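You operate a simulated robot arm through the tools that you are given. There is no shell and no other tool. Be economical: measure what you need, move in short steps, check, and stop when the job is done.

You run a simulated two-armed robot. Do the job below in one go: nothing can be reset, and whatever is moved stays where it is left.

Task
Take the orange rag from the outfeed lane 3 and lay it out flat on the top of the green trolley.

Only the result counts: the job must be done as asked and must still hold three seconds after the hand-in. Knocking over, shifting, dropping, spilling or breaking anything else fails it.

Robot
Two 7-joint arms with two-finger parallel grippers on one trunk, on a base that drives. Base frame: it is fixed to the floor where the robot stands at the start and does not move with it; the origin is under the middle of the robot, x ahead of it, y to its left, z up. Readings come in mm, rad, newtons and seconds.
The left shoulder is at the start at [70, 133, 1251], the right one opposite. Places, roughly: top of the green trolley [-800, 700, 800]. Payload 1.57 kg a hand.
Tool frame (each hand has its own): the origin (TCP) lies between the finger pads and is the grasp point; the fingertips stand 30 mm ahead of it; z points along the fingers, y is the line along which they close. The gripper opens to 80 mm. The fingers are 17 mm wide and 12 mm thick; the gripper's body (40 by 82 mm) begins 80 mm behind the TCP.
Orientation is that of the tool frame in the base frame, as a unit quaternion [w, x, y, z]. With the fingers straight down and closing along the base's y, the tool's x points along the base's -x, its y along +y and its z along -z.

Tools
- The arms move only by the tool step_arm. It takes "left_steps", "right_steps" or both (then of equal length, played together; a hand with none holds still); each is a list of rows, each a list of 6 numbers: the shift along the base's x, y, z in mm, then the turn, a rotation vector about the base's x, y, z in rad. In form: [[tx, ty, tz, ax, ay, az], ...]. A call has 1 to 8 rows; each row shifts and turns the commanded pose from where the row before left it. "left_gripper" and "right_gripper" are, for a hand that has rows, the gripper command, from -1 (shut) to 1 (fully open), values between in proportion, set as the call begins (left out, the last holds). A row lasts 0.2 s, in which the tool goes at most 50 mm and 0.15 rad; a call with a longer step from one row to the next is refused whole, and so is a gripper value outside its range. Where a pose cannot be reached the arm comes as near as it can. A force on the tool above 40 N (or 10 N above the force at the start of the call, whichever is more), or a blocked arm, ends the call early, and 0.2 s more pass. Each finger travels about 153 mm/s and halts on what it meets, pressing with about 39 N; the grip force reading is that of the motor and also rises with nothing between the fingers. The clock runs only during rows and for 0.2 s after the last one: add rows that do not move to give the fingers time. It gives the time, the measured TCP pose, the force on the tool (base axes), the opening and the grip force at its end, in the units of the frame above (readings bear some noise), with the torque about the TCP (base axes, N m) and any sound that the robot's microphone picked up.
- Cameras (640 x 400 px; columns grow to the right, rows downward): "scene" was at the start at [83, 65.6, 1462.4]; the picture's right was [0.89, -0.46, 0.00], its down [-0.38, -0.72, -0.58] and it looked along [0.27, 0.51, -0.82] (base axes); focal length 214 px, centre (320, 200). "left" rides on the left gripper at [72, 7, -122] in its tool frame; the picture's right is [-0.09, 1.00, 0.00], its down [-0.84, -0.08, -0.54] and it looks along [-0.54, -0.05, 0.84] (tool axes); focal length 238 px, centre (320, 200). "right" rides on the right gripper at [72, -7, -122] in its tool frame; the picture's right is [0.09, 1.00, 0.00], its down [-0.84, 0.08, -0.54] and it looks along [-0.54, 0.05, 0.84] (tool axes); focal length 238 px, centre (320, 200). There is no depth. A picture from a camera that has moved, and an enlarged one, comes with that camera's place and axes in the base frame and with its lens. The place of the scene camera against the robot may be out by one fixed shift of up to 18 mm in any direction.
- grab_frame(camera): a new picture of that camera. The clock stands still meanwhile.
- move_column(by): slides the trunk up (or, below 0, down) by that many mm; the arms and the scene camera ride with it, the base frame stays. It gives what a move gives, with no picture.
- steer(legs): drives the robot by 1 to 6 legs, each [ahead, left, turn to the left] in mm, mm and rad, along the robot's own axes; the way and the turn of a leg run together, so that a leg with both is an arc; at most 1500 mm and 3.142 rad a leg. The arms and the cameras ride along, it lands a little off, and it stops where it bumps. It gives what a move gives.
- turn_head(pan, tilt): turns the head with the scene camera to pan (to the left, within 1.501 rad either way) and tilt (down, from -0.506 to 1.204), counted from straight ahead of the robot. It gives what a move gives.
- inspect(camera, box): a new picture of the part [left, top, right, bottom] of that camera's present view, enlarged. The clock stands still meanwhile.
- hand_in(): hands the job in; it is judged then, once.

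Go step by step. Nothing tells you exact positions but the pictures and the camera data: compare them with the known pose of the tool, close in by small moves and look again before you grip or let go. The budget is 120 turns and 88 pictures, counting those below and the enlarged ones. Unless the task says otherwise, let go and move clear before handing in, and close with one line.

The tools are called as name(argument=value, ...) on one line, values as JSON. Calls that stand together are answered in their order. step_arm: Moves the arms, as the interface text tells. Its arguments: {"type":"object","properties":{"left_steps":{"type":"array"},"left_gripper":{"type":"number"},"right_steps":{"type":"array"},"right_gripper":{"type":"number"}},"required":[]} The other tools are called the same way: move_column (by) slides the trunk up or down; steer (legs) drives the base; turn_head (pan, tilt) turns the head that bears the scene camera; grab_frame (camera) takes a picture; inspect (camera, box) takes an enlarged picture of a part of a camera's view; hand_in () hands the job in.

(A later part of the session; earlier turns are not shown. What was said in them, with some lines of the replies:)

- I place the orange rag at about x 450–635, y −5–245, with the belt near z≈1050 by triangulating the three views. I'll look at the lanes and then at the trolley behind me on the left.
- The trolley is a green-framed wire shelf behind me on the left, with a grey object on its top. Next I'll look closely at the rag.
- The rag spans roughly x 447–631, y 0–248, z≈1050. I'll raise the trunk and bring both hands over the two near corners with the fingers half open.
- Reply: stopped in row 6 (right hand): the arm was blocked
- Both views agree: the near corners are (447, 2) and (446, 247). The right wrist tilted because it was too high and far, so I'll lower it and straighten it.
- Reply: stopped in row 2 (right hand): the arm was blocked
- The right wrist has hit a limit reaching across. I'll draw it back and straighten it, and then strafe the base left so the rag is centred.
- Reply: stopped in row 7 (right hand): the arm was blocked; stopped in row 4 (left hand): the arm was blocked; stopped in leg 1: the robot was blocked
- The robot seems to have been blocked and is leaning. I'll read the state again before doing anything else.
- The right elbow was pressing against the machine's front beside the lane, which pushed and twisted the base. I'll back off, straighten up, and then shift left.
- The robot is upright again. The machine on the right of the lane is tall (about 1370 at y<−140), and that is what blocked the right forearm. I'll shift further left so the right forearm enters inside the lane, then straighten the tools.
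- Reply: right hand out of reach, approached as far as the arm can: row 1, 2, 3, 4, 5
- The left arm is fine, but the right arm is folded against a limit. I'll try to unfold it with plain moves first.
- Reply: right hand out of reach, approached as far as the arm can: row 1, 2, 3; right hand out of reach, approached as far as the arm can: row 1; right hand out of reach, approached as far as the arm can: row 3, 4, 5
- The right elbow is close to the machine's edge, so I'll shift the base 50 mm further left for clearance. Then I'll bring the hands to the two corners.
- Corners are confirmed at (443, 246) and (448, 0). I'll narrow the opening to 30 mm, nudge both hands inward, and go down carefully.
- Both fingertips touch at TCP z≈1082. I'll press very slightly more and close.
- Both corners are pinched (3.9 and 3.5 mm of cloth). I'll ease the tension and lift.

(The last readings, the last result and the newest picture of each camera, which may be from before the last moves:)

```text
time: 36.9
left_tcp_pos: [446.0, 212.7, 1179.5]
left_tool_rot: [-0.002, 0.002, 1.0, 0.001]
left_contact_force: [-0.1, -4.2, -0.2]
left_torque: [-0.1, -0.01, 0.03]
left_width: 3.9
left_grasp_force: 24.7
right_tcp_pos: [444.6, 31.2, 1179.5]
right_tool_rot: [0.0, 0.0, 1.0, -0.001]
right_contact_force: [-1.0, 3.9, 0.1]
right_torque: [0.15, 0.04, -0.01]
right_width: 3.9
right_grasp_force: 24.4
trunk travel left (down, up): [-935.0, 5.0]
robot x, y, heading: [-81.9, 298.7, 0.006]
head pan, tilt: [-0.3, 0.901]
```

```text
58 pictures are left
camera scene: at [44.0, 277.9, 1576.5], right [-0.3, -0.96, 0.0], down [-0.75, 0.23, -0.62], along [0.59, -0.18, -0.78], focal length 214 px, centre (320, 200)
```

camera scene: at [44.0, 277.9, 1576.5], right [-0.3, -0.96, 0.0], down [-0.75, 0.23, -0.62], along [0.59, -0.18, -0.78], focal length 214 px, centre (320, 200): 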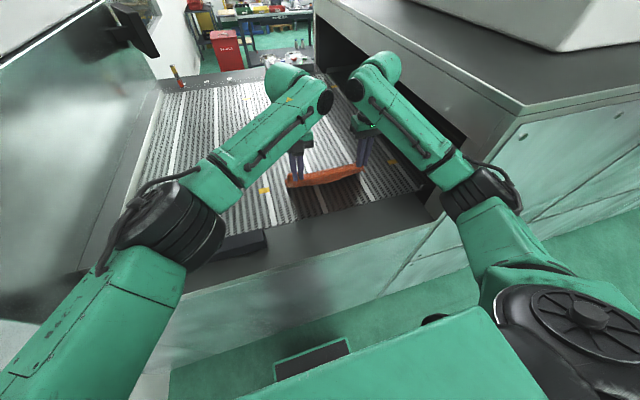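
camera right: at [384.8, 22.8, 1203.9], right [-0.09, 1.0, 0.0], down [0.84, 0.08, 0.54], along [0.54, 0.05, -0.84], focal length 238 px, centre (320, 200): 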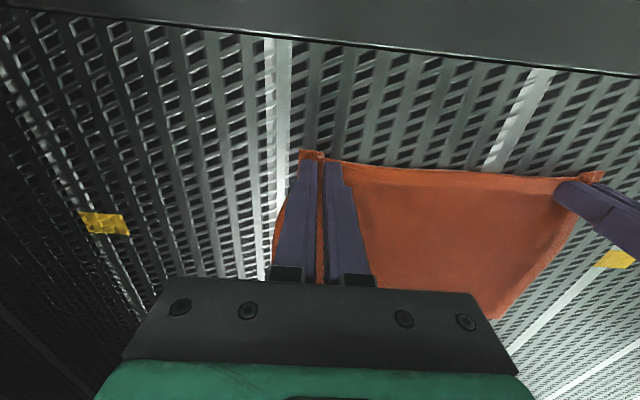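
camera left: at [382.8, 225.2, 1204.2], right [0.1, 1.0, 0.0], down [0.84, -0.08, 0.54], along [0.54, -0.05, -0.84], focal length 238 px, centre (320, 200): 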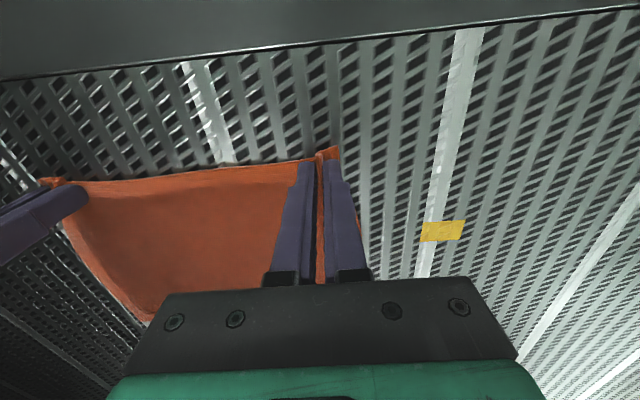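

The rag is up and held by both corners. I'll lift it higher until the free edge clears the lip.

step_arm(left_steps=[[-8, -1, 25, 0, 0, 0], [-8, 0, 25, 0, 0, 0], [-8, 0, 25, 0, 0, 0], [-8, 0, 25, 0, 0, 0], [-8, 0, 25, 0, 0, 0], [0, 0, 0, 0, 0, 0]], right_steps=[[-8, 1, 25, 0, 0, 0], [-8, 0, 25, 0, 0, 0], [-8, 0, 25, 0, 0, 0], [-8, 0, 25, 0, 0, 0], [-8, 0, 25, 0, 0, 0], [0, 0, 0, 0, 0, 0]])

grab_frame(camera="scene")

```text
time: 38.3
left_tcp_pos: [405.2, 211.8, 1305.0]
left_tool_rot: [-0.002, 0.002, 1.0, 0.0]
left_contact_force: [0.2, -3.4, 0.2]
left_torque: [-0.07, 0.02, 0.02]
left_width: 3.7
left_grasp_force: 24.8
right_tcp_pos: [406.0, 30.7, 1306.5]
right_tool_rot: [-0.002, 0.0, 1.0, 0.001]
right_contact_force: [-0.2, 1.9, 0.1]
right_torque: [0.08, 0.0, -0.01]
right_width: 3.8
right_grasp_force: 24.4
trunk travel left (down, up): [-935.0, 5.0]
robot x, y, heading: [-82.4, 294.2, 0.001]
head pan, tilt: [-0.3, 0.901]
```

```text
57 pictures are left
camera scene: at [44.0, 277.5, 1576.5], right [-0.29, -0.96, 0.0], down [-0.75, 0.23, -0.62], along [0.59, -0.18, -0.78], focal length 214 px, centre (320, 200)
```

scene: 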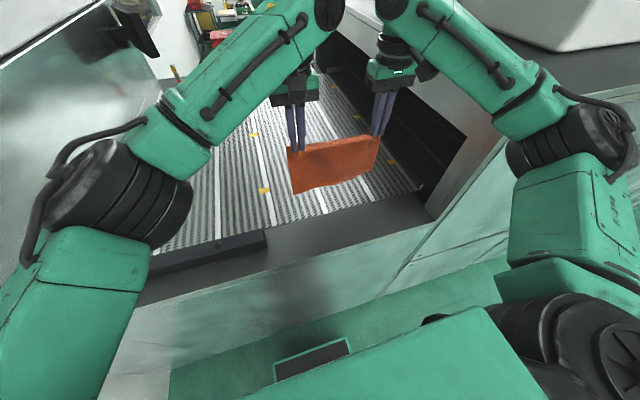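

The rag hangs cleanly. Before driving I'll look at the trolley again from here.

turn_head(pan=1.5, tilt=0.7)

grab_frame(camera="scene")

```text
time: 40.1
left_tcp_pos: [405.7, 212.1, 1304.4]
left_tool_rot: [-0.002, 0.002, 1.0, 0.001]
left_contact_force: [0.1, -2.1, 0.8]
left_torque: [-0.09, 0.04, 0.03]
left_width: 3.9
left_grasp_force: 24.5
right_tcp_pos: [405.3, 31.7, 1305.1]
right_tool_rot: [-0.001, 0.0, 1.0, 0.001]
right_contact_force: [-0.7, 2.9, -0.4]
right_torque: [0.1, -0.06, 0.0]
right_width: 3.7
right_grasp_force: 24.3
trunk travel left (down, up): [-935.0, 5.0]
robot x, y, heading: [-81.9, 299.2, 0.004]
head pan, tilt: [1.499, 0.7]
```

```text
56 pictures are left
camera scene: at [-22.4, 384.8, 1592.7], right [1.0, -0.07, 0.0], down [-0.05, -0.64, -0.76], along [0.05, 0.76, -0.64], focal length 214 px, centre (320, 200)
```

scene: 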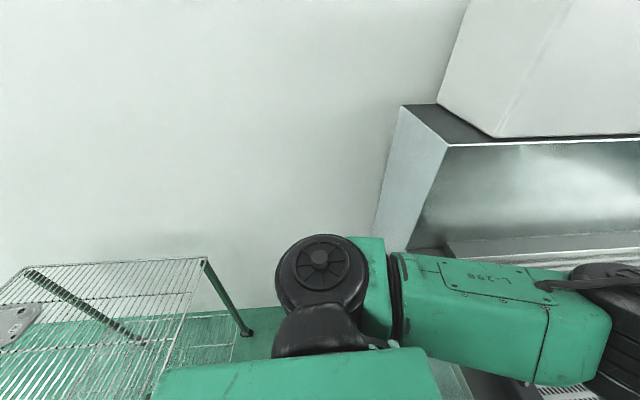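

The trolley's right edge is at x≈−490, spanning y≈520–980. I'll back out of the lane, slip right, and back up behind the trolley's front face.

steer(legs=[[-120, 0, 0], [-100, -300, 0]])

grab_frame(camera="scene")

```text
time: 42.5
left_tcp_pos: [228.7, 49.4, 1305.7]
left_tool_rot: [-0.002, 0.002, 1.0, 0.002]
left_contact_force: [-0.6, -0.7, 0.2]
left_torque: [0.11, -0.01, 0.04]
left_width: 3.9
left_grasp_force: 25.1
right_tcp_pos: [231.2, -121.6, 1306.8]
right_tool_rot: [0.004, -0.015, 1.0, 0.005]
right_contact_force: [-0.9, 11.4, 1.9]
right_torque: [-1.04, -0.14, 0.36]
right_width: 3.7
right_grasp_force: 25.0
trunk travel left (down, up): [-935.0, 5.0]
robot x, y, heading: [-255.8, 135.8, 0.0]
head pan, tilt: [1.499, 0.7]
stopped in leg 2: the force on the tool passed its limit (the readings are from after the stop); the commanded pose is now the measured one
```

```text
55 pictures are left
camera scene: at [-198.0, 222.7, 1592.8], right [1.0, -0.07, 0.0], down [-0.05, -0.64, -0.77], along [0.06, 0.76, -0.64], focal length 214 px, centre (320, 200)
```

scene: 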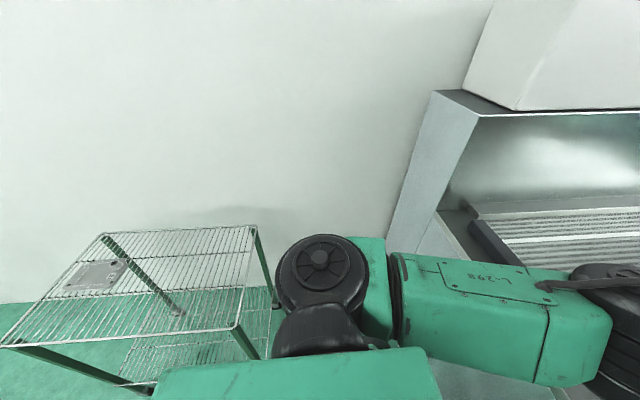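

The right hand brushed the machine edge. I'll ease left and back straight out, then shift right.

steer(legs=[[0, 15, 0], [-130, 0, 0]])

turn_head(pan=0, tilt=0.8)

grab_frame(camera="scene")

```text
time: 44.1
left_tcp_pos: [103.3, 65.7, 1302.6]
left_tool_rot: [-0.003, 0.003, 1.0, 0.001]
left_contact_force: [-0.5, -0.2, -0.4]
left_torque: [0.04, 0.01, 0.02]
left_width: 3.8
left_grasp_force: 24.9
right_tcp_pos: [105.3, -107.9, 1303.7]
right_tool_rot: [0.001, -0.012, 1.0, 0.005]
right_contact_force: [0.1, -0.2, 0.2]
right_torque: [0.0, 0.06, 0.0]
right_width: 3.5
right_grasp_force: 24.0
trunk travel left (down, up): [-935.0, 5.0]
robot x, y, heading: [-385.2, 150.7, 0.001]
head pan, tilt: [1.499, 0.7]
```

```text
time: 45.7
left_tcp_pos: [99.0, 65.6, 1305.8]
left_tool_rot: [-0.002, 0.001, 1.0, 0.001]
left_contact_force: [-0.6, 0.3, 0.2]
left_torque: [0.0, 0.02, -0.01]
left_width: 3.6
left_grasp_force: 24.2
right_tcp_pos: [101.1, -107.9, 1305.1]
right_tool_rot: [0.004, -0.012, 1.0, 0.006]
right_contact_force: [0.1, 0.5, -0.1]
right_torque: [0.02, -0.03, 0.02]
right_width: 3.4
right_grasp_force: 23.5
trunk travel left (down, up): [-935.0, 5.0]
robot x, y, heading: [-383.6, 151.9, 0.0]
head pan, tilt: [0.0, 0.799]
```

```text
54 pictures are left
camera scene: at [-254.1, 153.9, 1584.5], right [0.0, -1.0, 0.0], down [-0.72, 0.0, -0.7], along [0.7, 0.0, -0.72], focal length 214 px, centre (320, 200)
```

scene: 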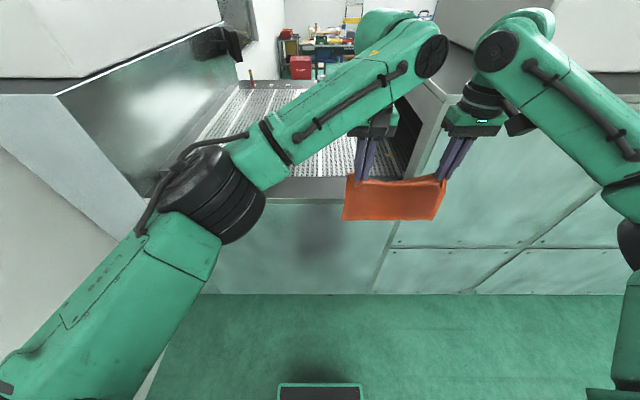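

The rag hangs well clear. I'll shift right, turn to face the trolley, and look.

steer(legs=[[-60, -140, 0], [0, 0, 1.57]])

turn_head(pan=0.6, tilt=0.7)

grab_frame(camera="scene")

```text
time: 51.0
left_tcp_pos: [-355.9, 492.5, 1305.7]
left_tool_rot: [-0.002, -0.704, 0.71, 0.0]
left_contact_force: [0.5, 0.0, -0.9]
left_torque: [0.01, 0.0, -0.04]
left_width: 3.9
left_grasp_force: 24.4
right_tcp_pos: [-182.5, 493.6, 1305.9]
right_tool_rot: [0.001, 0.714, -0.7, -0.007]
right_contact_force: [0.4, -1.0, 0.6]
right_torque: [-0.01, -0.03, -0.02]
right_width: 3.5
right_grasp_force: 24.3
trunk travel left (down, up): [-935.0, 5.0]
robot x, y, heading: [-445.6, 10.9, 1.569]
head pan, tilt: [0.0, 0.799]
```

```text
time: 52.0
left_tcp_pos: [-355.4, 492.7, 1304.1]
left_tool_rot: [-0.001, -0.704, 0.71, -0.001]
left_contact_force: [-0.1, 0.4, -0.4]
left_torque: [0.0, 0.0, -0.07]
left_width: 3.8
left_grasp_force: 24.9
right_tcp_pos: [-182.4, 493.7, 1304.6]
right_tool_rot: [0.001, 0.715, -0.699, -0.006]
right_contact_force: [0.0, -0.1, -0.3]
right_torque: [0.03, 0.0, -0.06]
right_width: 3.6
right_grasp_force: 24.6
trunk travel left (down, up): [-935.0, 5.0]
robot x, y, heading: [-443.5, 9.8, 1.567]
head pan, tilt: [0.6, 0.7]
```

```text
53 pictures are left
camera scene: at [-491.7, 131.5, 1592.7], right [0.83, 0.56, 0.0], down [0.36, -0.53, -0.76], along [-0.43, 0.63, -0.64], focal length 214 px, centre (320, 200)
```

scene: 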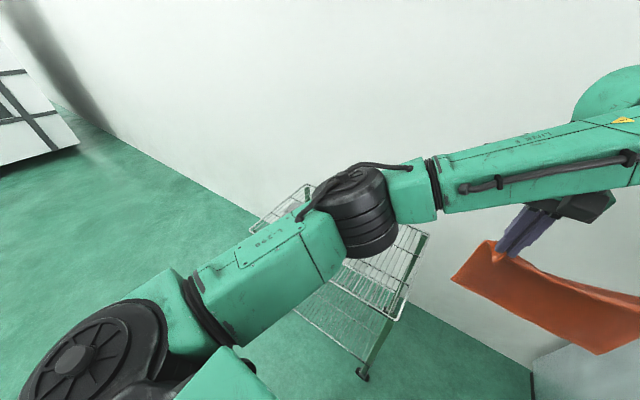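

Clear space ahead and to the left. I'll centre the hands in front of the robot, then strafe left toward the trolley's middle.

step_arm(left_steps=[[-25, 0, -5, 0, 0, 0], [-25, 0, -5, 0, 0, 0], [-25, 0, -5, 0, 0, 0], [-25, 0, -5, 0, 0, 0], [-25, 0, 0, 0, 0, 0], [-25, 0, 0, 0, 0, 0], [-25, 0, 0, 0, 0, 0], [0, 0, 0, 0, 0, 0]], right_steps=[[-25, 0, -5, 0, 0, 0], [-25, 0, -5, 0, 0, 0], [-25, 0, -5, 0, 0, 0], [-25, 0, -5, 0, 0, 0], [-25, 0, 0, 0, 0, 0], [-25, 0, 0, 0, 0, 0], [-25, 0, 0, 0, 0, 0], [0, 0, 0, 0, 0, 0]])

steer(legs=[[0, 336, 0]])

turn_head(pan=0, tilt=0.85)

grab_frame(camera="scene")

```text
time: 53.8
left_tcp_pos: [-530.8, 491.9, 1284.6]
left_tool_rot: [-0.003, -0.704, 0.71, -0.001]
left_contact_force: [-0.7, 0.0, -0.1]
left_torque: [0.01, -0.01, -0.05]
left_width: 3.8
left_grasp_force: 24.5
right_tcp_pos: [-356.9, 493.4, 1284.1]
right_tool_rot: [0.002, 0.715, -0.7, -0.006]
right_contact_force: [0.3, -0.1, 0.2]
right_torque: [-0.01, 0.01, -0.08]
right_width: 3.6
right_grasp_force: 24.3
trunk travel left (down, up): [-935.0, 5.0]
robot x, y, heading: [-441.8, 8.6, 1.565]
head pan, tilt: [0.6, 0.7]
```

```text
time: 55.9
left_tcp_pos: [-858.7, 493.3, 1284.6]
left_tool_rot: [-0.003, -0.704, 0.71, 0.001]
left_contact_force: [0.6, -0.2, 0.5]
left_torque: [0.03, 0.0, -0.05]
left_width: 3.9
left_grasp_force: 24.7
right_tcp_pos: [-685.9, 494.1, 1285.1]
right_tool_rot: [0.002, 0.714, -0.7, -0.008]
right_contact_force: [-0.6, 1.2, -0.4]
right_torque: [0.01, 0.0, -0.08]
right_width: 3.7
right_grasp_force: 24.7
trunk travel left (down, up): [-935.0, 5.0]
robot x, y, heading: [-772.4, 7.6, 1.569]
head pan, tilt: [0.6, 0.7]
```

```text
time: 56.9
left_tcp_pos: [-862.0, 494.1, 1284.3]
left_tool_rot: [-0.002, -0.705, 0.71, -0.002]
left_contact_force: [-0.2, 0.5, 0.0]
left_torque: [-0.03, -0.02, -0.05]
left_width: 3.8
left_grasp_force: 24.5
right_tcp_pos: [-688.2, 494.8, 1284.7]
right_tool_rot: [0.002, 0.714, -0.7, -0.005]
right_contact_force: [0.4, -0.2, 0.0]
right_torque: [-0.01, 0.01, -0.09]
right_width: 3.6
right_grasp_force: 24.5
trunk travel left (down, up): [-935.0, 5.0]
robot x, y, heading: [-773.2, 11.0, 1.565]
head pan, tilt: [0.0, 0.85]
```

```text
52 pictures are left
camera scene: at [-775.3, 140.3, 1580.4], right [1.0, 0.0, 0.0], down [0.0, -0.75, -0.66], along [0.0, 0.66, -0.75], focal length 214 px, centre (320, 200)
```

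scene: 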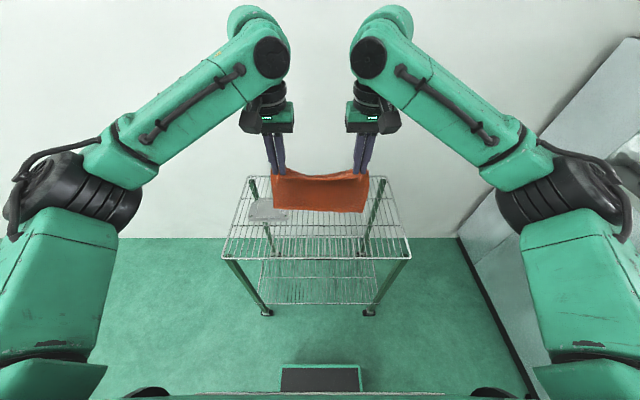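

The trolley top spans x −1163…−422, y 523…991, with a grey plate at about x −1110…−920. I'll aim the rag at centre x≈−730, y 620–800, so I'll drive in and lower the trunk.

steer(legs=[[0, -40, 0], [215, 0, 0]])

move_column(by=-220)

grab_frame(camera="scene")

grab_frame(camera="left")

```text
time: 59.1
left_tcp_pos: [-822.1, 703.1, 1286.5]
left_tool_rot: [-0.001, -0.705, 0.709, 0.0]
left_contact_force: [0.2, 0.3, 0.6]
left_torque: [0.0, -0.01, -0.03]
left_width: 3.4
left_grasp_force: 24.9
right_tcp_pos: [-649.2, 706.0, 1287.9]
right_tool_rot: [0.0, 0.716, -0.698, -0.007]
right_contact_force: [-1.4, -0.3, 0.1]
right_torque: [0.03, -0.05, -0.04]
right_width: 3.5
right_grasp_force: 24.4
trunk travel left (down, up): [-935.0, 5.0]
robot x, y, heading: [-735.3, 225.4, 1.572]
head pan, tilt: [0.0, 0.85]
```

```text
time: 61.4
left_tcp_pos: [-822.8, 707.9, 1064.7]
left_tool_rot: [-0.001, -0.706, 0.708, -0.001]
left_contact_force: [0.5, -0.2, -0.8]
left_torque: [-0.01, -0.03, -0.07]
left_width: 3.8
left_grasp_force: 24.8
right_tcp_pos: [-648.6, 709.2, 1063.6]
right_tool_rot: [0.001, 0.715, -0.699, -0.006]
right_contact_force: [0.0, 0.4, -0.8]
right_torque: [0.01, -0.02, -0.04]
right_width: 3.5
right_grasp_force: 24.5
trunk travel left (down, up): [-715.0, 225.0]
robot x, y, heading: [-731.7, 225.9, 1.571]
head pan, tilt: [0.0, 0.85]
```

```text
51 pictures are left
camera scene: at [-733.7, 355.5, 1360.4], right [1.0, 0.0, 0.0], down [0.0, -0.75, -0.66], along [0.0, 0.66, -0.75], focal length 214 px, centre (320, 200)
```

scene: 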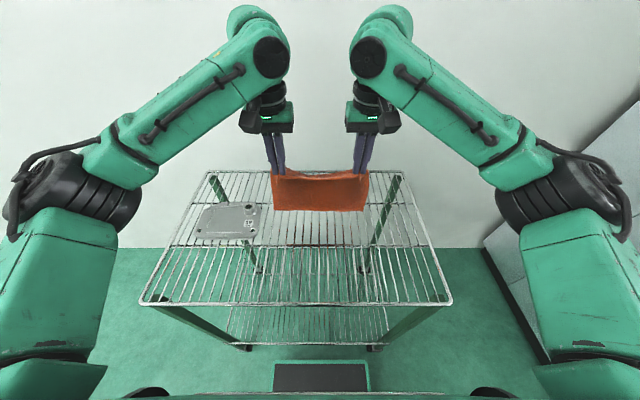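

```text
50 pictures are left
camera left: at [-829.3, 637.4, 1186.2], right [-1.0, 0.1, 0.0], down [0.08, 0.84, 0.54], along [0.05, 0.54, -0.84], focal length 238 px, centre (320, 200)
```

left: 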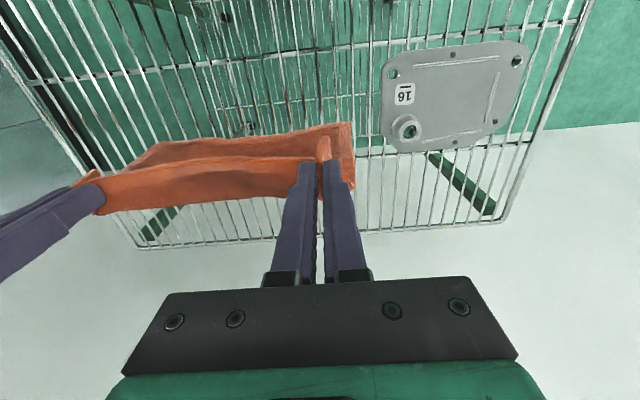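

Comparing the views puts the wire top nearer z≈855, with the plate at x<−900. I'll spread the hands slightly and move out to y≈785 with the rag hanging just above the shelf, then check.

step_arm(left_steps=[[-1, 5, 10, 0, 0, 0], [-1, 15, 10, 0, 0, 0], [-1, 15, 0, 0, 0, 0], [0, 15, 0, 0, 0, 0], [0, 15, 0, 0, 0, 0], [0, 10, 0, 0, 0, 0], [0, 0, 0, 0, 0, 0]], right_steps=[[1, 5, 10, 0, 0, 0], [1, 15, 10, 0, 0, 0], [1, 15, 0, 0, 0, 0], [0, 15, 0, 0, 0, 0], [0, 15, 0, 0, 0, 0], [0, 10, 0, 0, 0, 0], [0, 0, 0, 0, 0, 0]])

grab_frame(camera="scene")

grab_frame(camera="right")

```text
time: 63.0
left_tcp_pos: [-825.3, 783.5, 1083.5]
left_tool_rot: [-0.001, -0.705, 0.709, 0.0]
left_contact_force: [0.6, 0.6, 1.2]
left_torque: [0.01, -0.04, -0.06]
left_width: 3.7
left_grasp_force: 24.6
right_tcp_pos: [-645.8, 784.3, 1084.3]
right_tool_rot: [0.001, 0.715, -0.699, -0.007]
right_contact_force: [-0.2, -0.7, -0.7]
right_torque: [-0.01, 0.01, -0.06]
right_width: 3.3
right_grasp_force: 24.4
trunk travel left (down, up): [-715.0, 225.0]
robot x, y, heading: [-738.6, 221.3, 1.572]
head pan, tilt: [0.0, 0.85]
```

```text
49 pictures are left
camera scene: at [-733.8, 355.3, 1360.4], right [1.0, 0.0, 0.0], down [0.0, -0.75, -0.66], along [0.0, 0.66, -0.75], focal length 214 px, centre (320, 200)
```

scene: 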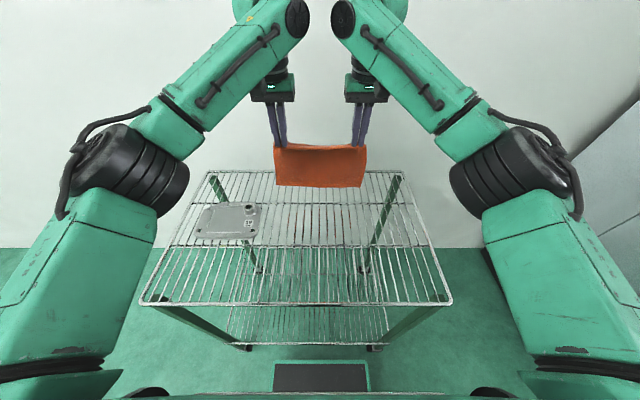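

```text
48 pictures are left
camera right: at [-635.6, 711.9, 1204.2], right [-0.99, -0.12, 0.01], down [-0.09, 0.83, 0.55], along [-0.07, 0.54, -0.84], focal length 238 px, centre (320, 200)
```

right: 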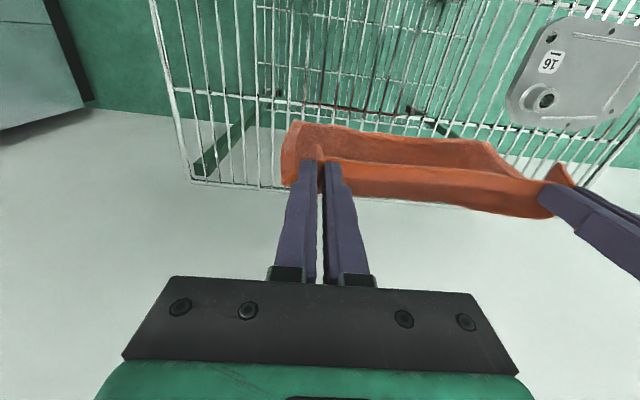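

The free edge looks 50–70 mm above the shelf. I'll lower it step by step.

step_arm(left_steps=[[0, 0, -15, 0, 0, 0], [0, 0, -15, 0, 0, 0], [0, 0, -10, 0, 0, 0], [0, 0, 0, 0, 0, 0], [0, 0, 0, 0, 0, 0]], right_steps=[[0, 0, -15, 0, 0, 0], [0, 0, -15, 0, 0, 0], [0, 0, -10, 0, 0, 0], [0, 0, 0, 0, 0, 0], [0, 0, 0, 0, 0, 0]])

inspect(camera="scene", box=[180, 80, 460, 255])

```text
time: 64.2
left_tcp_pos: [-824.9, 783.7, 1044.1]
left_tool_rot: [-0.002, -0.706, 0.708, 0.0]
left_contact_force: [1.6, 0.0, 0.2]
left_torque: [0.0, -0.05, -0.08]
left_width: 3.7
left_grasp_force: 24.5
right_tcp_pos: [-645.1, 784.4, 1043.6]
right_tool_rot: [0.002, 0.716, -0.699, -0.006]
right_contact_force: [-0.2, 0.6, 0.3]
right_torque: [0.03, 0.03, -0.06]
right_width: 3.3
right_grasp_force: 24.5
trunk travel left (down, up): [-715.0, 225.0]
robot x, y, heading: [-731.8, 224.5, 1.572]
head pan, tilt: [0.0, 0.85]
```

```text
2.29 times, centred on (320, 168) of scene
camera zoom: at [-733.7, 355.7, 1360.4], right [1.0, 0.0, 0.0], down [0.0, -0.75, -0.66], along [0.0, 0.66, -0.75], focal length 490 px, centre (320, 274)
```

zoom: 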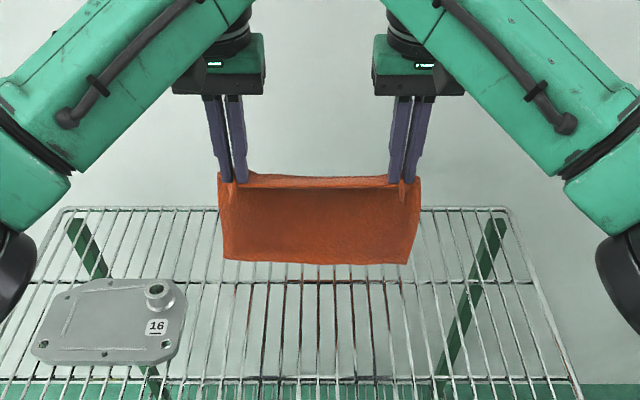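

step_arm(left_steps=[[0, 0, -12, 0, 0, 0], [0, 0, -12, 0, 0, 0], [0, 0, -12, 0, 0, 0], [0, 0, 0, 0, 0, 0], [0, 0, 0, 0, 0, 0]], right_steps=[[0, 0, -12, 0, 0, 0], [0, 0, -12, 0, 0, 0], [0, 0, -12, 0, 0, 0], [0, 0, 0, 0, 0, 0], [0, 0, 0, 0, 0, 0]])

inspect(camera="scene", box=[180, 80, 460, 255])

grab_frame(camera="right")

```text
time: 65.4
left_tcp_pos: [-825.1, 781.6, 1007.9]
left_tool_rot: [-0.002, -0.706, 0.709, -0.001]
left_contact_force: [0.3, 0.3, -0.5]
left_torque: [-0.04, -0.04, -0.03]
left_width: 3.8
left_grasp_force: 24.8
right_tcp_pos: [-645.0, 784.3, 1008.7]
right_tool_rot: [0.001, 0.716, -0.698, -0.006]
right_contact_force: [-0.9, 1.0, 0.2]
right_torque: [0.01, 0.06, -0.05]
right_width: 3.8
right_grasp_force: 24.8
trunk travel left (down, up): [-715.0, 225.0]
robot x, y, heading: [-733.0, 225.3, 1.573]
head pan, tilt: [0.0, 0.85]
```

```text
2.29 times, centred on (320, 168) of scene
camera zoom: at [-733.7, 355.7, 1360.4], right [1.0, 0.0, 0.0], down [0.0, -0.75, -0.66], along [0.0, 0.66, -0.75], focal length 490 px, centre (320, 274)
```

zoom: 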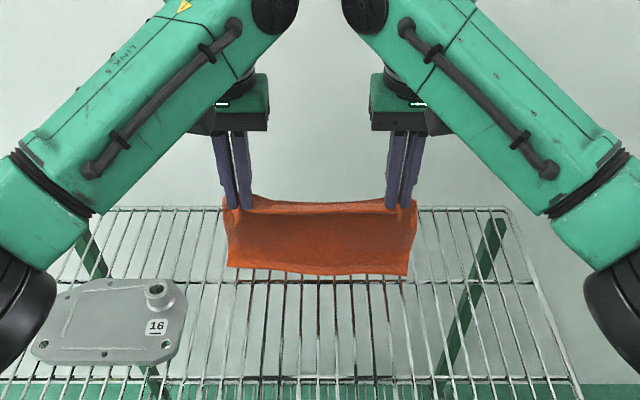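

```text
45 pictures are left
camera right: at [-635.2, 712.5, 1128.6], right [-0.99, -0.12, 0.01], down [-0.09, 0.83, 0.55], along [-0.07, 0.54, -0.84], focal length 238 px, centre (320, 200)
```

right: 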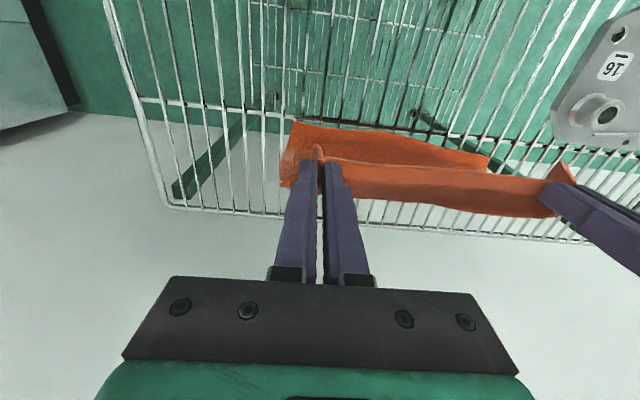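

The free edge now rests on the wires. I'll lay the rag by drawing the hands toward me while lowering, stopping halfway to check.

step_arm(left_steps=[[0, -22, -4, 0, 0, 0], [0, -22, -8, 0, 0, 0], [0, -22, -12, 0, 0, 0], [0, -22, -14, 0, 0, 0], [0, 0, 0, 0, 0, 0]], right_steps=[[0, -22, -4, 0, 0, 0], [0, -22, -8, 0, 0, 0], [0, -22, -12, 0, 0, 0], [0, -22, -14, 0, 0, 0], [0, 0, 0, 0, 0, 0]])

inspect(camera="scene", box=[180, 100, 460, 275])

grab_frame(camera="right")

```text
time: 66.6
left_tcp_pos: [-825.4, 694.3, 970.5]
left_tool_rot: [-0.003, -0.706, 0.708, 0.0]
left_contact_force: [1.4, 1.1, 0.7]
left_torque: [-0.04, -0.05, -0.09]
left_width: 3.8
left_grasp_force: 24.2
right_tcp_pos: [-645.1, 697.4, 970.9]
right_tool_rot: [0.001, 0.716, -0.698, -0.006]
right_contact_force: [-1.1, 0.1, -0.3]
right_torque: [0.01, 0.07, -0.04]
right_width: 3.4
right_grasp_force: 24.3
trunk travel left (down, up): [-715.0, 225.0]
robot x, y, heading: [-731.2, 226.7, 1.569]
head pan, tilt: [0.0, 0.85]
```

```text
2.29 times, centred on (320, 188) of scene
camera zoom: at [-733.8, 356.4, 1360.3], right [1.0, 0.0, 0.0], down [0.0, -0.75, -0.66], along [0.0, 0.66, -0.75], focal length 490 px, centre (320, 229)
```

zoom: 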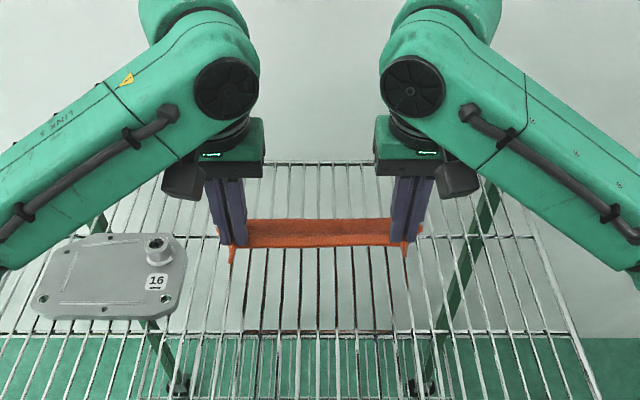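

```text
43 pictures are left
camera right: at [-634.2, 625.5, 1092.0], right [-0.99, -0.12, 0.01], down [-0.09, 0.83, 0.55], along [-0.07, 0.54, -0.84], focal length 238 px, centre (320, 200)
```

right: 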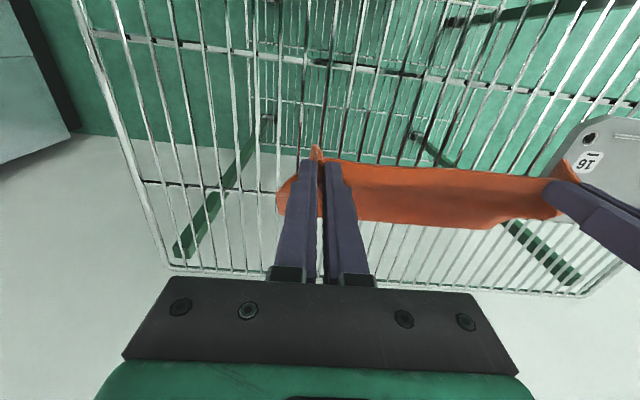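

The rag trails out correctly ahead of the hands. I'll continue laying down.

step_arm(left_steps=[[0, -20, -14, 0, 0, 0], [0, -18, -16, 0, 0, 0], [0, -16, -18, 0, 0, 0], [0, -12, -16, 0, 0, 0], [0, 0, 0, 0, 0, 0]], right_steps=[[0, -20, -14, 0, 0, 0], [0, -18, -16, 0, 0, 0], [0, -16, -18, 0, 0, 0], [0, -12, -16, 0, 0, 0], [0, 0, 0, 0, 0, 0]])

grab_frame(camera="right")

grab_frame(camera="left")

```text
time: 67.8
left_tcp_pos: [-826.5, 629.1, 906.7]
left_tool_rot: [-0.002, -0.705, 0.709, 0.0]
left_contact_force: [0.8, 0.9, 0.5]
left_torque: [0.0, -0.06, -0.06]
left_width: 3.7
left_grasp_force: 24.5
right_tcp_pos: [-645.0, 631.5, 905.5]
right_tool_rot: [0.002, 0.716, -0.698, -0.006]
right_contact_force: [-0.3, 0.1, -0.4]
right_torque: [-0.02, 0.08, -0.05]
right_width: 3.4
right_grasp_force: 24.1
trunk travel left (down, up): [-715.0, 225.0]
robot x, y, heading: [-733.6, 228.3, 1.573]
head pan, tilt: [0.0, 0.85]
```

```text
42 pictures are left
camera right: at [-635.1, 559.5, 1025.9], right [-0.99, -0.12, 0.01], down [-0.09, 0.83, 0.55], along [-0.07, 0.54, -0.84], focal length 238 px, centre (320, 200)
```

right: 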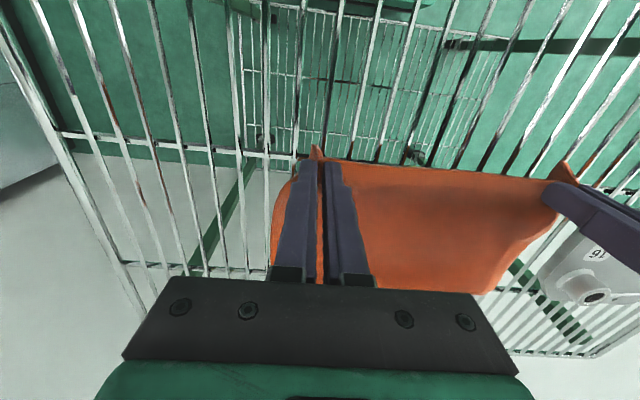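

```text
41 pictures are left
camera left: at [-832.5, 558.4, 1028.2], right [-1.0, 0.1, 0.0], down [0.08, 0.84, 0.54], along [0.05, 0.54, -0.84], focal length 238 px, centre (320, 200)
```

left: 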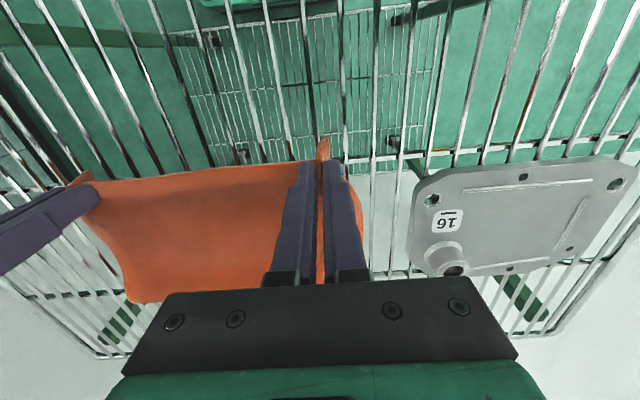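

The rag is nearly flat. I'll lower the last bit until the fingertips touch.

step_arm(left_steps=[[0, -2, -5, 0, 0, 0], [0, -2, -5, 0, 0, 0], [0, 0, -3, 0, 0, 0], [0, 0, -3, 0, 0, 0], [0, 0, 0, 0, 0, 0]], right_steps=[[0, -2, -5, 0, 0, 0], [0, -2, -5, 0, 0, 0], [0, 0, -3, 0, 0, 0], [0, 0, -3, 0, 0, 0], [0, 0, 0, 0, 0, 0]])

grab_frame(camera="right")

grab_frame(camera="scene")

```text
time: 69.0
left_tcp_pos: [-824.6, 625.3, 889.4]
left_tool_rot: [-0.001, -0.706, 0.708, -0.001]
left_contact_force: [-0.1, -0.7, 0.0]
left_torque: [0.02, -0.02, -0.04]
left_width: 3.8
left_grasp_force: 25.0
right_tcp_pos: [-645.7, 627.3, 890.0]
right_tool_rot: [0.002, 0.715, -0.699, -0.006]
right_contact_force: [-0.9, 0.3, -0.4]
right_torque: [-0.01, 0.0, -0.09]
right_width: 3.6
right_grasp_force: 24.0
trunk travel left (down, up): [-715.0, 225.0]
robot x, y, heading: [-730.9, 224.1, 1.57]
head pan, tilt: [0.0, 0.85]
```

```text
40 pictures are left
camera right: at [-635.5, 554.4, 1010.9], right [-0.99, -0.12, 0.01], down [-0.09, 0.83, 0.55], along [-0.07, 0.54, -0.84], focal length 238 px, centre (320, 200)
```

right: 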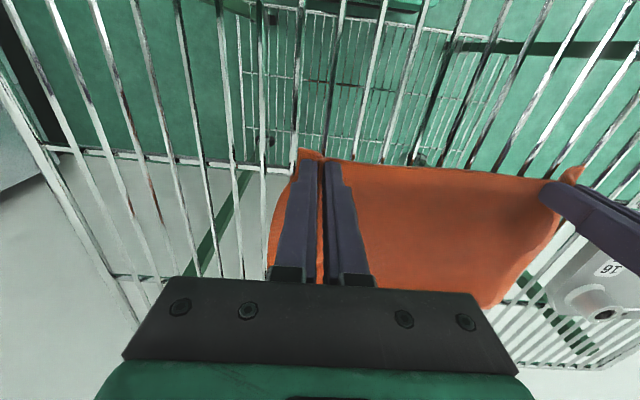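

```text
39 pictures are left
camera scene: at [-733.8, 355.6, 1360.4], right [1.0, 0.0, 0.0], down [0.0, -0.75, -0.66], along [0.0, 0.66, -0.75], focal length 214 px, centre (320, 200)
```

scene: 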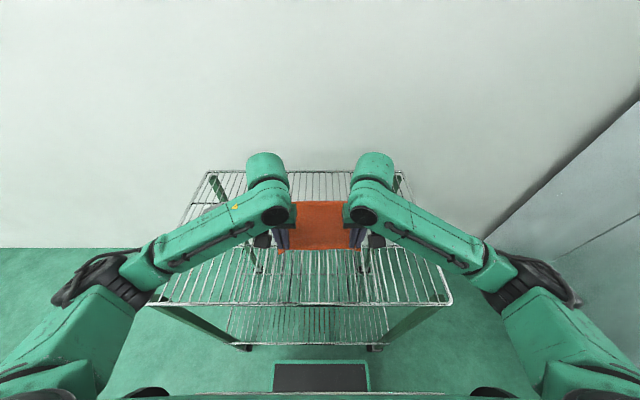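

step_arm(left_steps=[[0, -1, -3, 0, 0, 0], [0, -1, -3, 0, 0, 0], [0, 0, -3, 0, 0, 0], [0, 0, 0, 0, 0, 0]], right_steps=[[0, -1, -3, 0, 0, 0], [0, -1, -3, 0, 0, 0], [0, 0, -3, 0, 0, 0], [0, 0, 0, 0, 0, 0]])

grab_frame(camera="left")

```text
time: 70.0
left_tcp_pos: [-825.9, 622.0, 883.4]
left_tool_rot: [0.0, -0.705, 0.709, 0.0]
left_contact_force: [1.2, 1.2, 7.5]
left_torque: [0.07, -0.08, -0.06]
left_width: 3.6
left_grasp_force: 24.2
right_tcp_pos: [-645.5, 624.9, 883.0]
right_tool_rot: [0.001, 0.716, -0.698, -0.008]
right_contact_force: [-1.8, 0.7, 7.0]
right_torque: [0.1, 0.06, -0.05]
right_width: 3.3
right_grasp_force: 25.0
trunk travel left (down, up): [-715.0, 225.0]
robot x, y, heading: [-730.9, 224.0, 1.568]
head pan, tilt: [0.0, 0.85]
```

```text
38 pictures are left
camera left: at [-832.5, 551.3, 1004.3], right [-1.0, 0.1, 0.0], down [0.08, 0.84, 0.54], along [0.05, 0.54, -0.84], focal length 238 px, centre (320, 200)
```

left: 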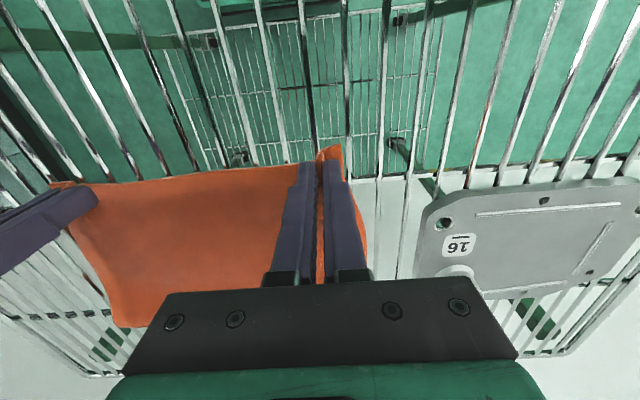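

Contact at TCP z≈883. I'll relieve the pressure slightly, open to about 35 mm so the folds flatten, and raise straight up.

step_arm(left_steps=[[0, 0, 1, 0, 0, 0], [0, 0, 0, 0, 0, 0], [0, 0, 0, 0, 0, 0], [0, 0, 0, 0, 0, 0]], right_steps=[[0, 0, 1, 0, 0, 0], [0, 0, 0, 0, 0, 0], [0, 0, 0, 0, 0, 0], [0, 0, 0, 0, 0, 0]], left_gripper=-0.15, right_gripper=-0.15)

step_arm(left_steps=[[0, 0, 4, 0, 0, 0], [0, 0, 6, 0, 0, 0], [0, 0, 10, 0, 0, 0], [0, 0, 20, 0, 0, 0], [0, 0, 25, 0, 0, 0], [0, 0, 0, 0, 0, 0]], right_steps=[[0, 0, 4, 0, 0, 0], [0, 0, 6, 0, 0, 0], [0, 0, 10, 0, 0, 0], [0, 0, 20, 0, 0, 0], [0, 0, 25, 0, 0, 0], [0, 0, 0, 0, 0, 0]])

grab_frame(camera="left")

grab_frame(camera="right")

```text
time: 71.0
left_tcp_pos: [-825.6, 621.3, 883.9]
left_tool_rot: [-0.001, -0.705, 0.709, 0.0]
left_contact_force: [-1.0, 0.3, 4.4]
left_torque: [0.0, 0.02, 0.0]
left_width: 31.4
left_grasp_force: 0.1
right_tcp_pos: [-645.3, 624.3, 883.1]
right_tool_rot: [0.002, 0.715, -0.699, -0.006]
right_contact_force: [-0.6, -0.4, 5.8]
right_torque: [-0.01, 0.0, 0.03]
right_width: 30.6
right_grasp_force: 0.0
trunk travel left (down, up): [-715.0, 225.0]
robot x, y, heading: [-734.8, 225.1, 1.572]
head pan, tilt: [0.0, 0.85]
```

```text
time: 72.4
left_tcp_pos: [-825.0, 621.4, 947.9]
left_tool_rot: [-0.002, -0.705, 0.709, 0.0]
left_contact_force: [0.3, 0.2, -0.9]
left_torque: [0.02, -0.01, -0.01]
left_width: 34.2
left_grasp_force: 0.0
right_tcp_pos: [-647.2, 624.4, 947.5]
right_tool_rot: [0.001, 0.716, -0.698, -0.005]
right_contact_force: [0.7, -0.1, -0.1]
right_torque: [-0.02, 0.0, 0.01]
right_width: 34.0
right_grasp_force: 0.1
trunk travel left (down, up): [-715.0, 225.0]
robot x, y, heading: [-732.5, 225.2, 1.571]
head pan, tilt: [0.0, 0.85]
```

```text
37 pictures are left
camera left: at [-831.7, 551.5, 1069.2], right [-1.0, 0.1, 0.0], down [0.08, 0.84, 0.54], along [0.05, 0.54, -0.84], focal length 238 px, centre (320, 200)
```

left: 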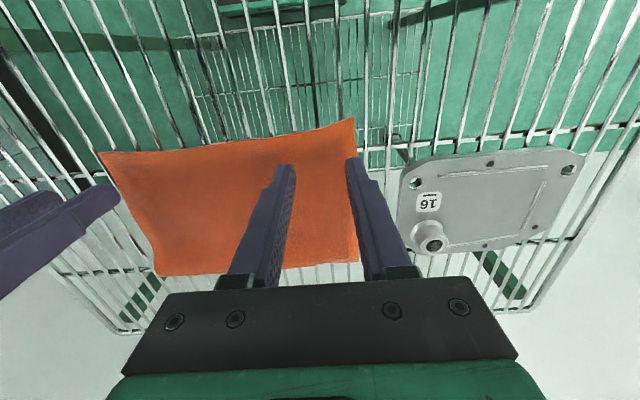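

```text
36 pictures are left
camera right: at [-636.7, 552.6, 1068.6], right [-0.99, -0.12, 0.01], down [-0.09, 0.83, 0.55], along [-0.07, 0.54, -0.84], focal length 238 px, centre (320, 200)
```

right: 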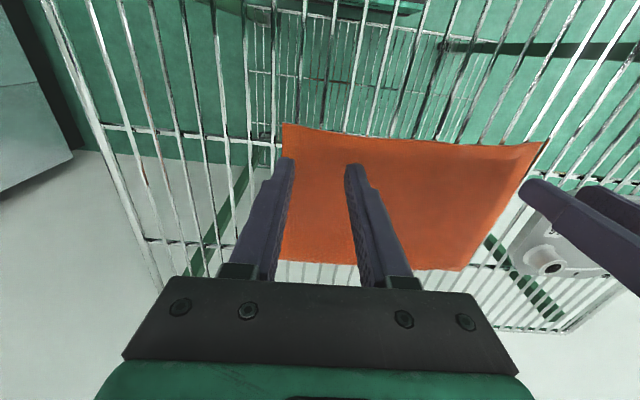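

Released cleanly; the rag looks flat. I'll raise the hands out of the way and check once more.

step_arm(left_steps=[[0, -10, 35, 0, 0, 0], [0, -20, 35, 0, 0, 0], [0, -20, 35, 0, 0, 0], [0, -20, 35, 0, 0, 0], [0, 0, 0, 0, 0, 0]], right_steps=[[0, -10, 35, 0, 0, 0], [0, -20, 35, 0, 0, 0], [0, -20, 35, 0, 0, 0], [0, -20, 35, 0, 0, 0], [0, 0, 0, 0, 0, 0]])

steer(legs=[[-200, 0, 0]])

inspect(camera="scene", box=[180, 120, 460, 295])

grab_frame(camera="left")

```text
time: 73.6
left_tcp_pos: [-823.8, 554.3, 1086.4]
left_tool_rot: [-0.002, -0.706, 0.708, -0.001]
left_contact_force: [-0.2, 0.0, -0.1]
left_torque: [0.01, 0.01, -0.03]
left_width: 33.9
left_grasp_force: 0.1
right_tcp_pos: [-646.0, 557.0, 1089.0]
right_tool_rot: [0.001, 0.716, -0.698, -0.006]
right_contact_force: [-0.4, 0.3, -1.4]
right_torque: [0.0, 0.03, -0.01]
right_width: 33.7
right_grasp_force: 0.1
trunk travel left (down, up): [-715.0, 225.0]
robot x, y, heading: [-735.9, 227.8, 1.568]
head pan, tilt: [0.0, 0.85]
```

```text
time: 75.2
left_tcp_pos: [-824.4, 349.3, 1086.6]
left_tool_rot: [0.003, 0.707, -0.707, 0.002]
left_contact_force: [-0.1, -0.6, 0.1]
left_torque: [-0.01, 0.0, 0.01]
left_width: 34.2
left_grasp_force: 0.1
right_tcp_pos: [-647.9, 355.6, 1086.1]
right_tool_rot: [0.002, 0.717, -0.697, -0.005]
right_contact_force: [0.1, 0.0, -0.5]
right_torque: [0.02, -0.04, -0.02]
right_width: 34.0
right_grasp_force: 0.1
trunk travel left (down, up): [-715.0, 225.0]
robot x, y, heading: [-732.5, 19.2, 1.577]
head pan, tilt: [0.0, 0.85]
```

```text
2.29 times, centred on (320, 208) of scene
camera zoom: at [-733.8, 153.6, 1360.2], right [1.0, 0.01, 0.0], down [0.0, -0.75, -0.66], along [0.0, 0.66, -0.75], focal length 490 px, centre (320, 183)
```

zoom: 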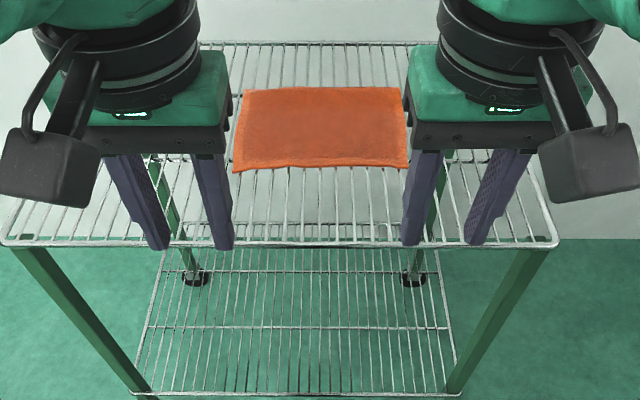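

```text
34 pictures are left
camera left: at [-831.7, 279.7, 1207.7], right [-1.0, 0.09, 0.0], down [0.08, 0.84, 0.54], along [0.05, 0.54, -0.84], focal length 238 px, centre (320, 200)
```

left: 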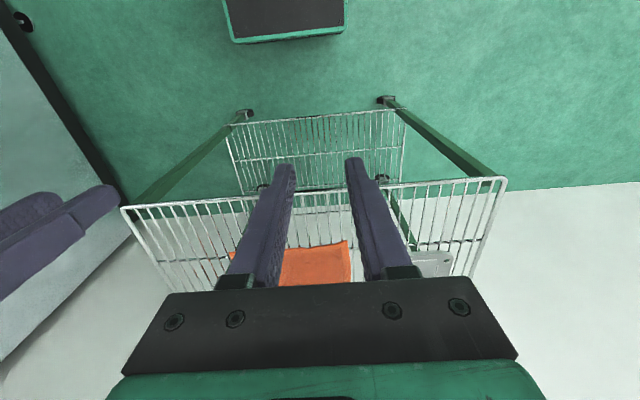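

The rag lies flat and unfolded on the trolley top, the plate beside it hasn't moved, and both hands are clear. I'm handing in.

hand_in()

```text
The job is handed in.
```

The orange rag from outfeed lane 3 is lying flat on the top of the green trolley. The job is handed in, with both hands open and clear. On the way, the robot's arm pressed against the tall machine beside the lane, and the right hand later brushed its edge. Nothing looked moved in the pictures.
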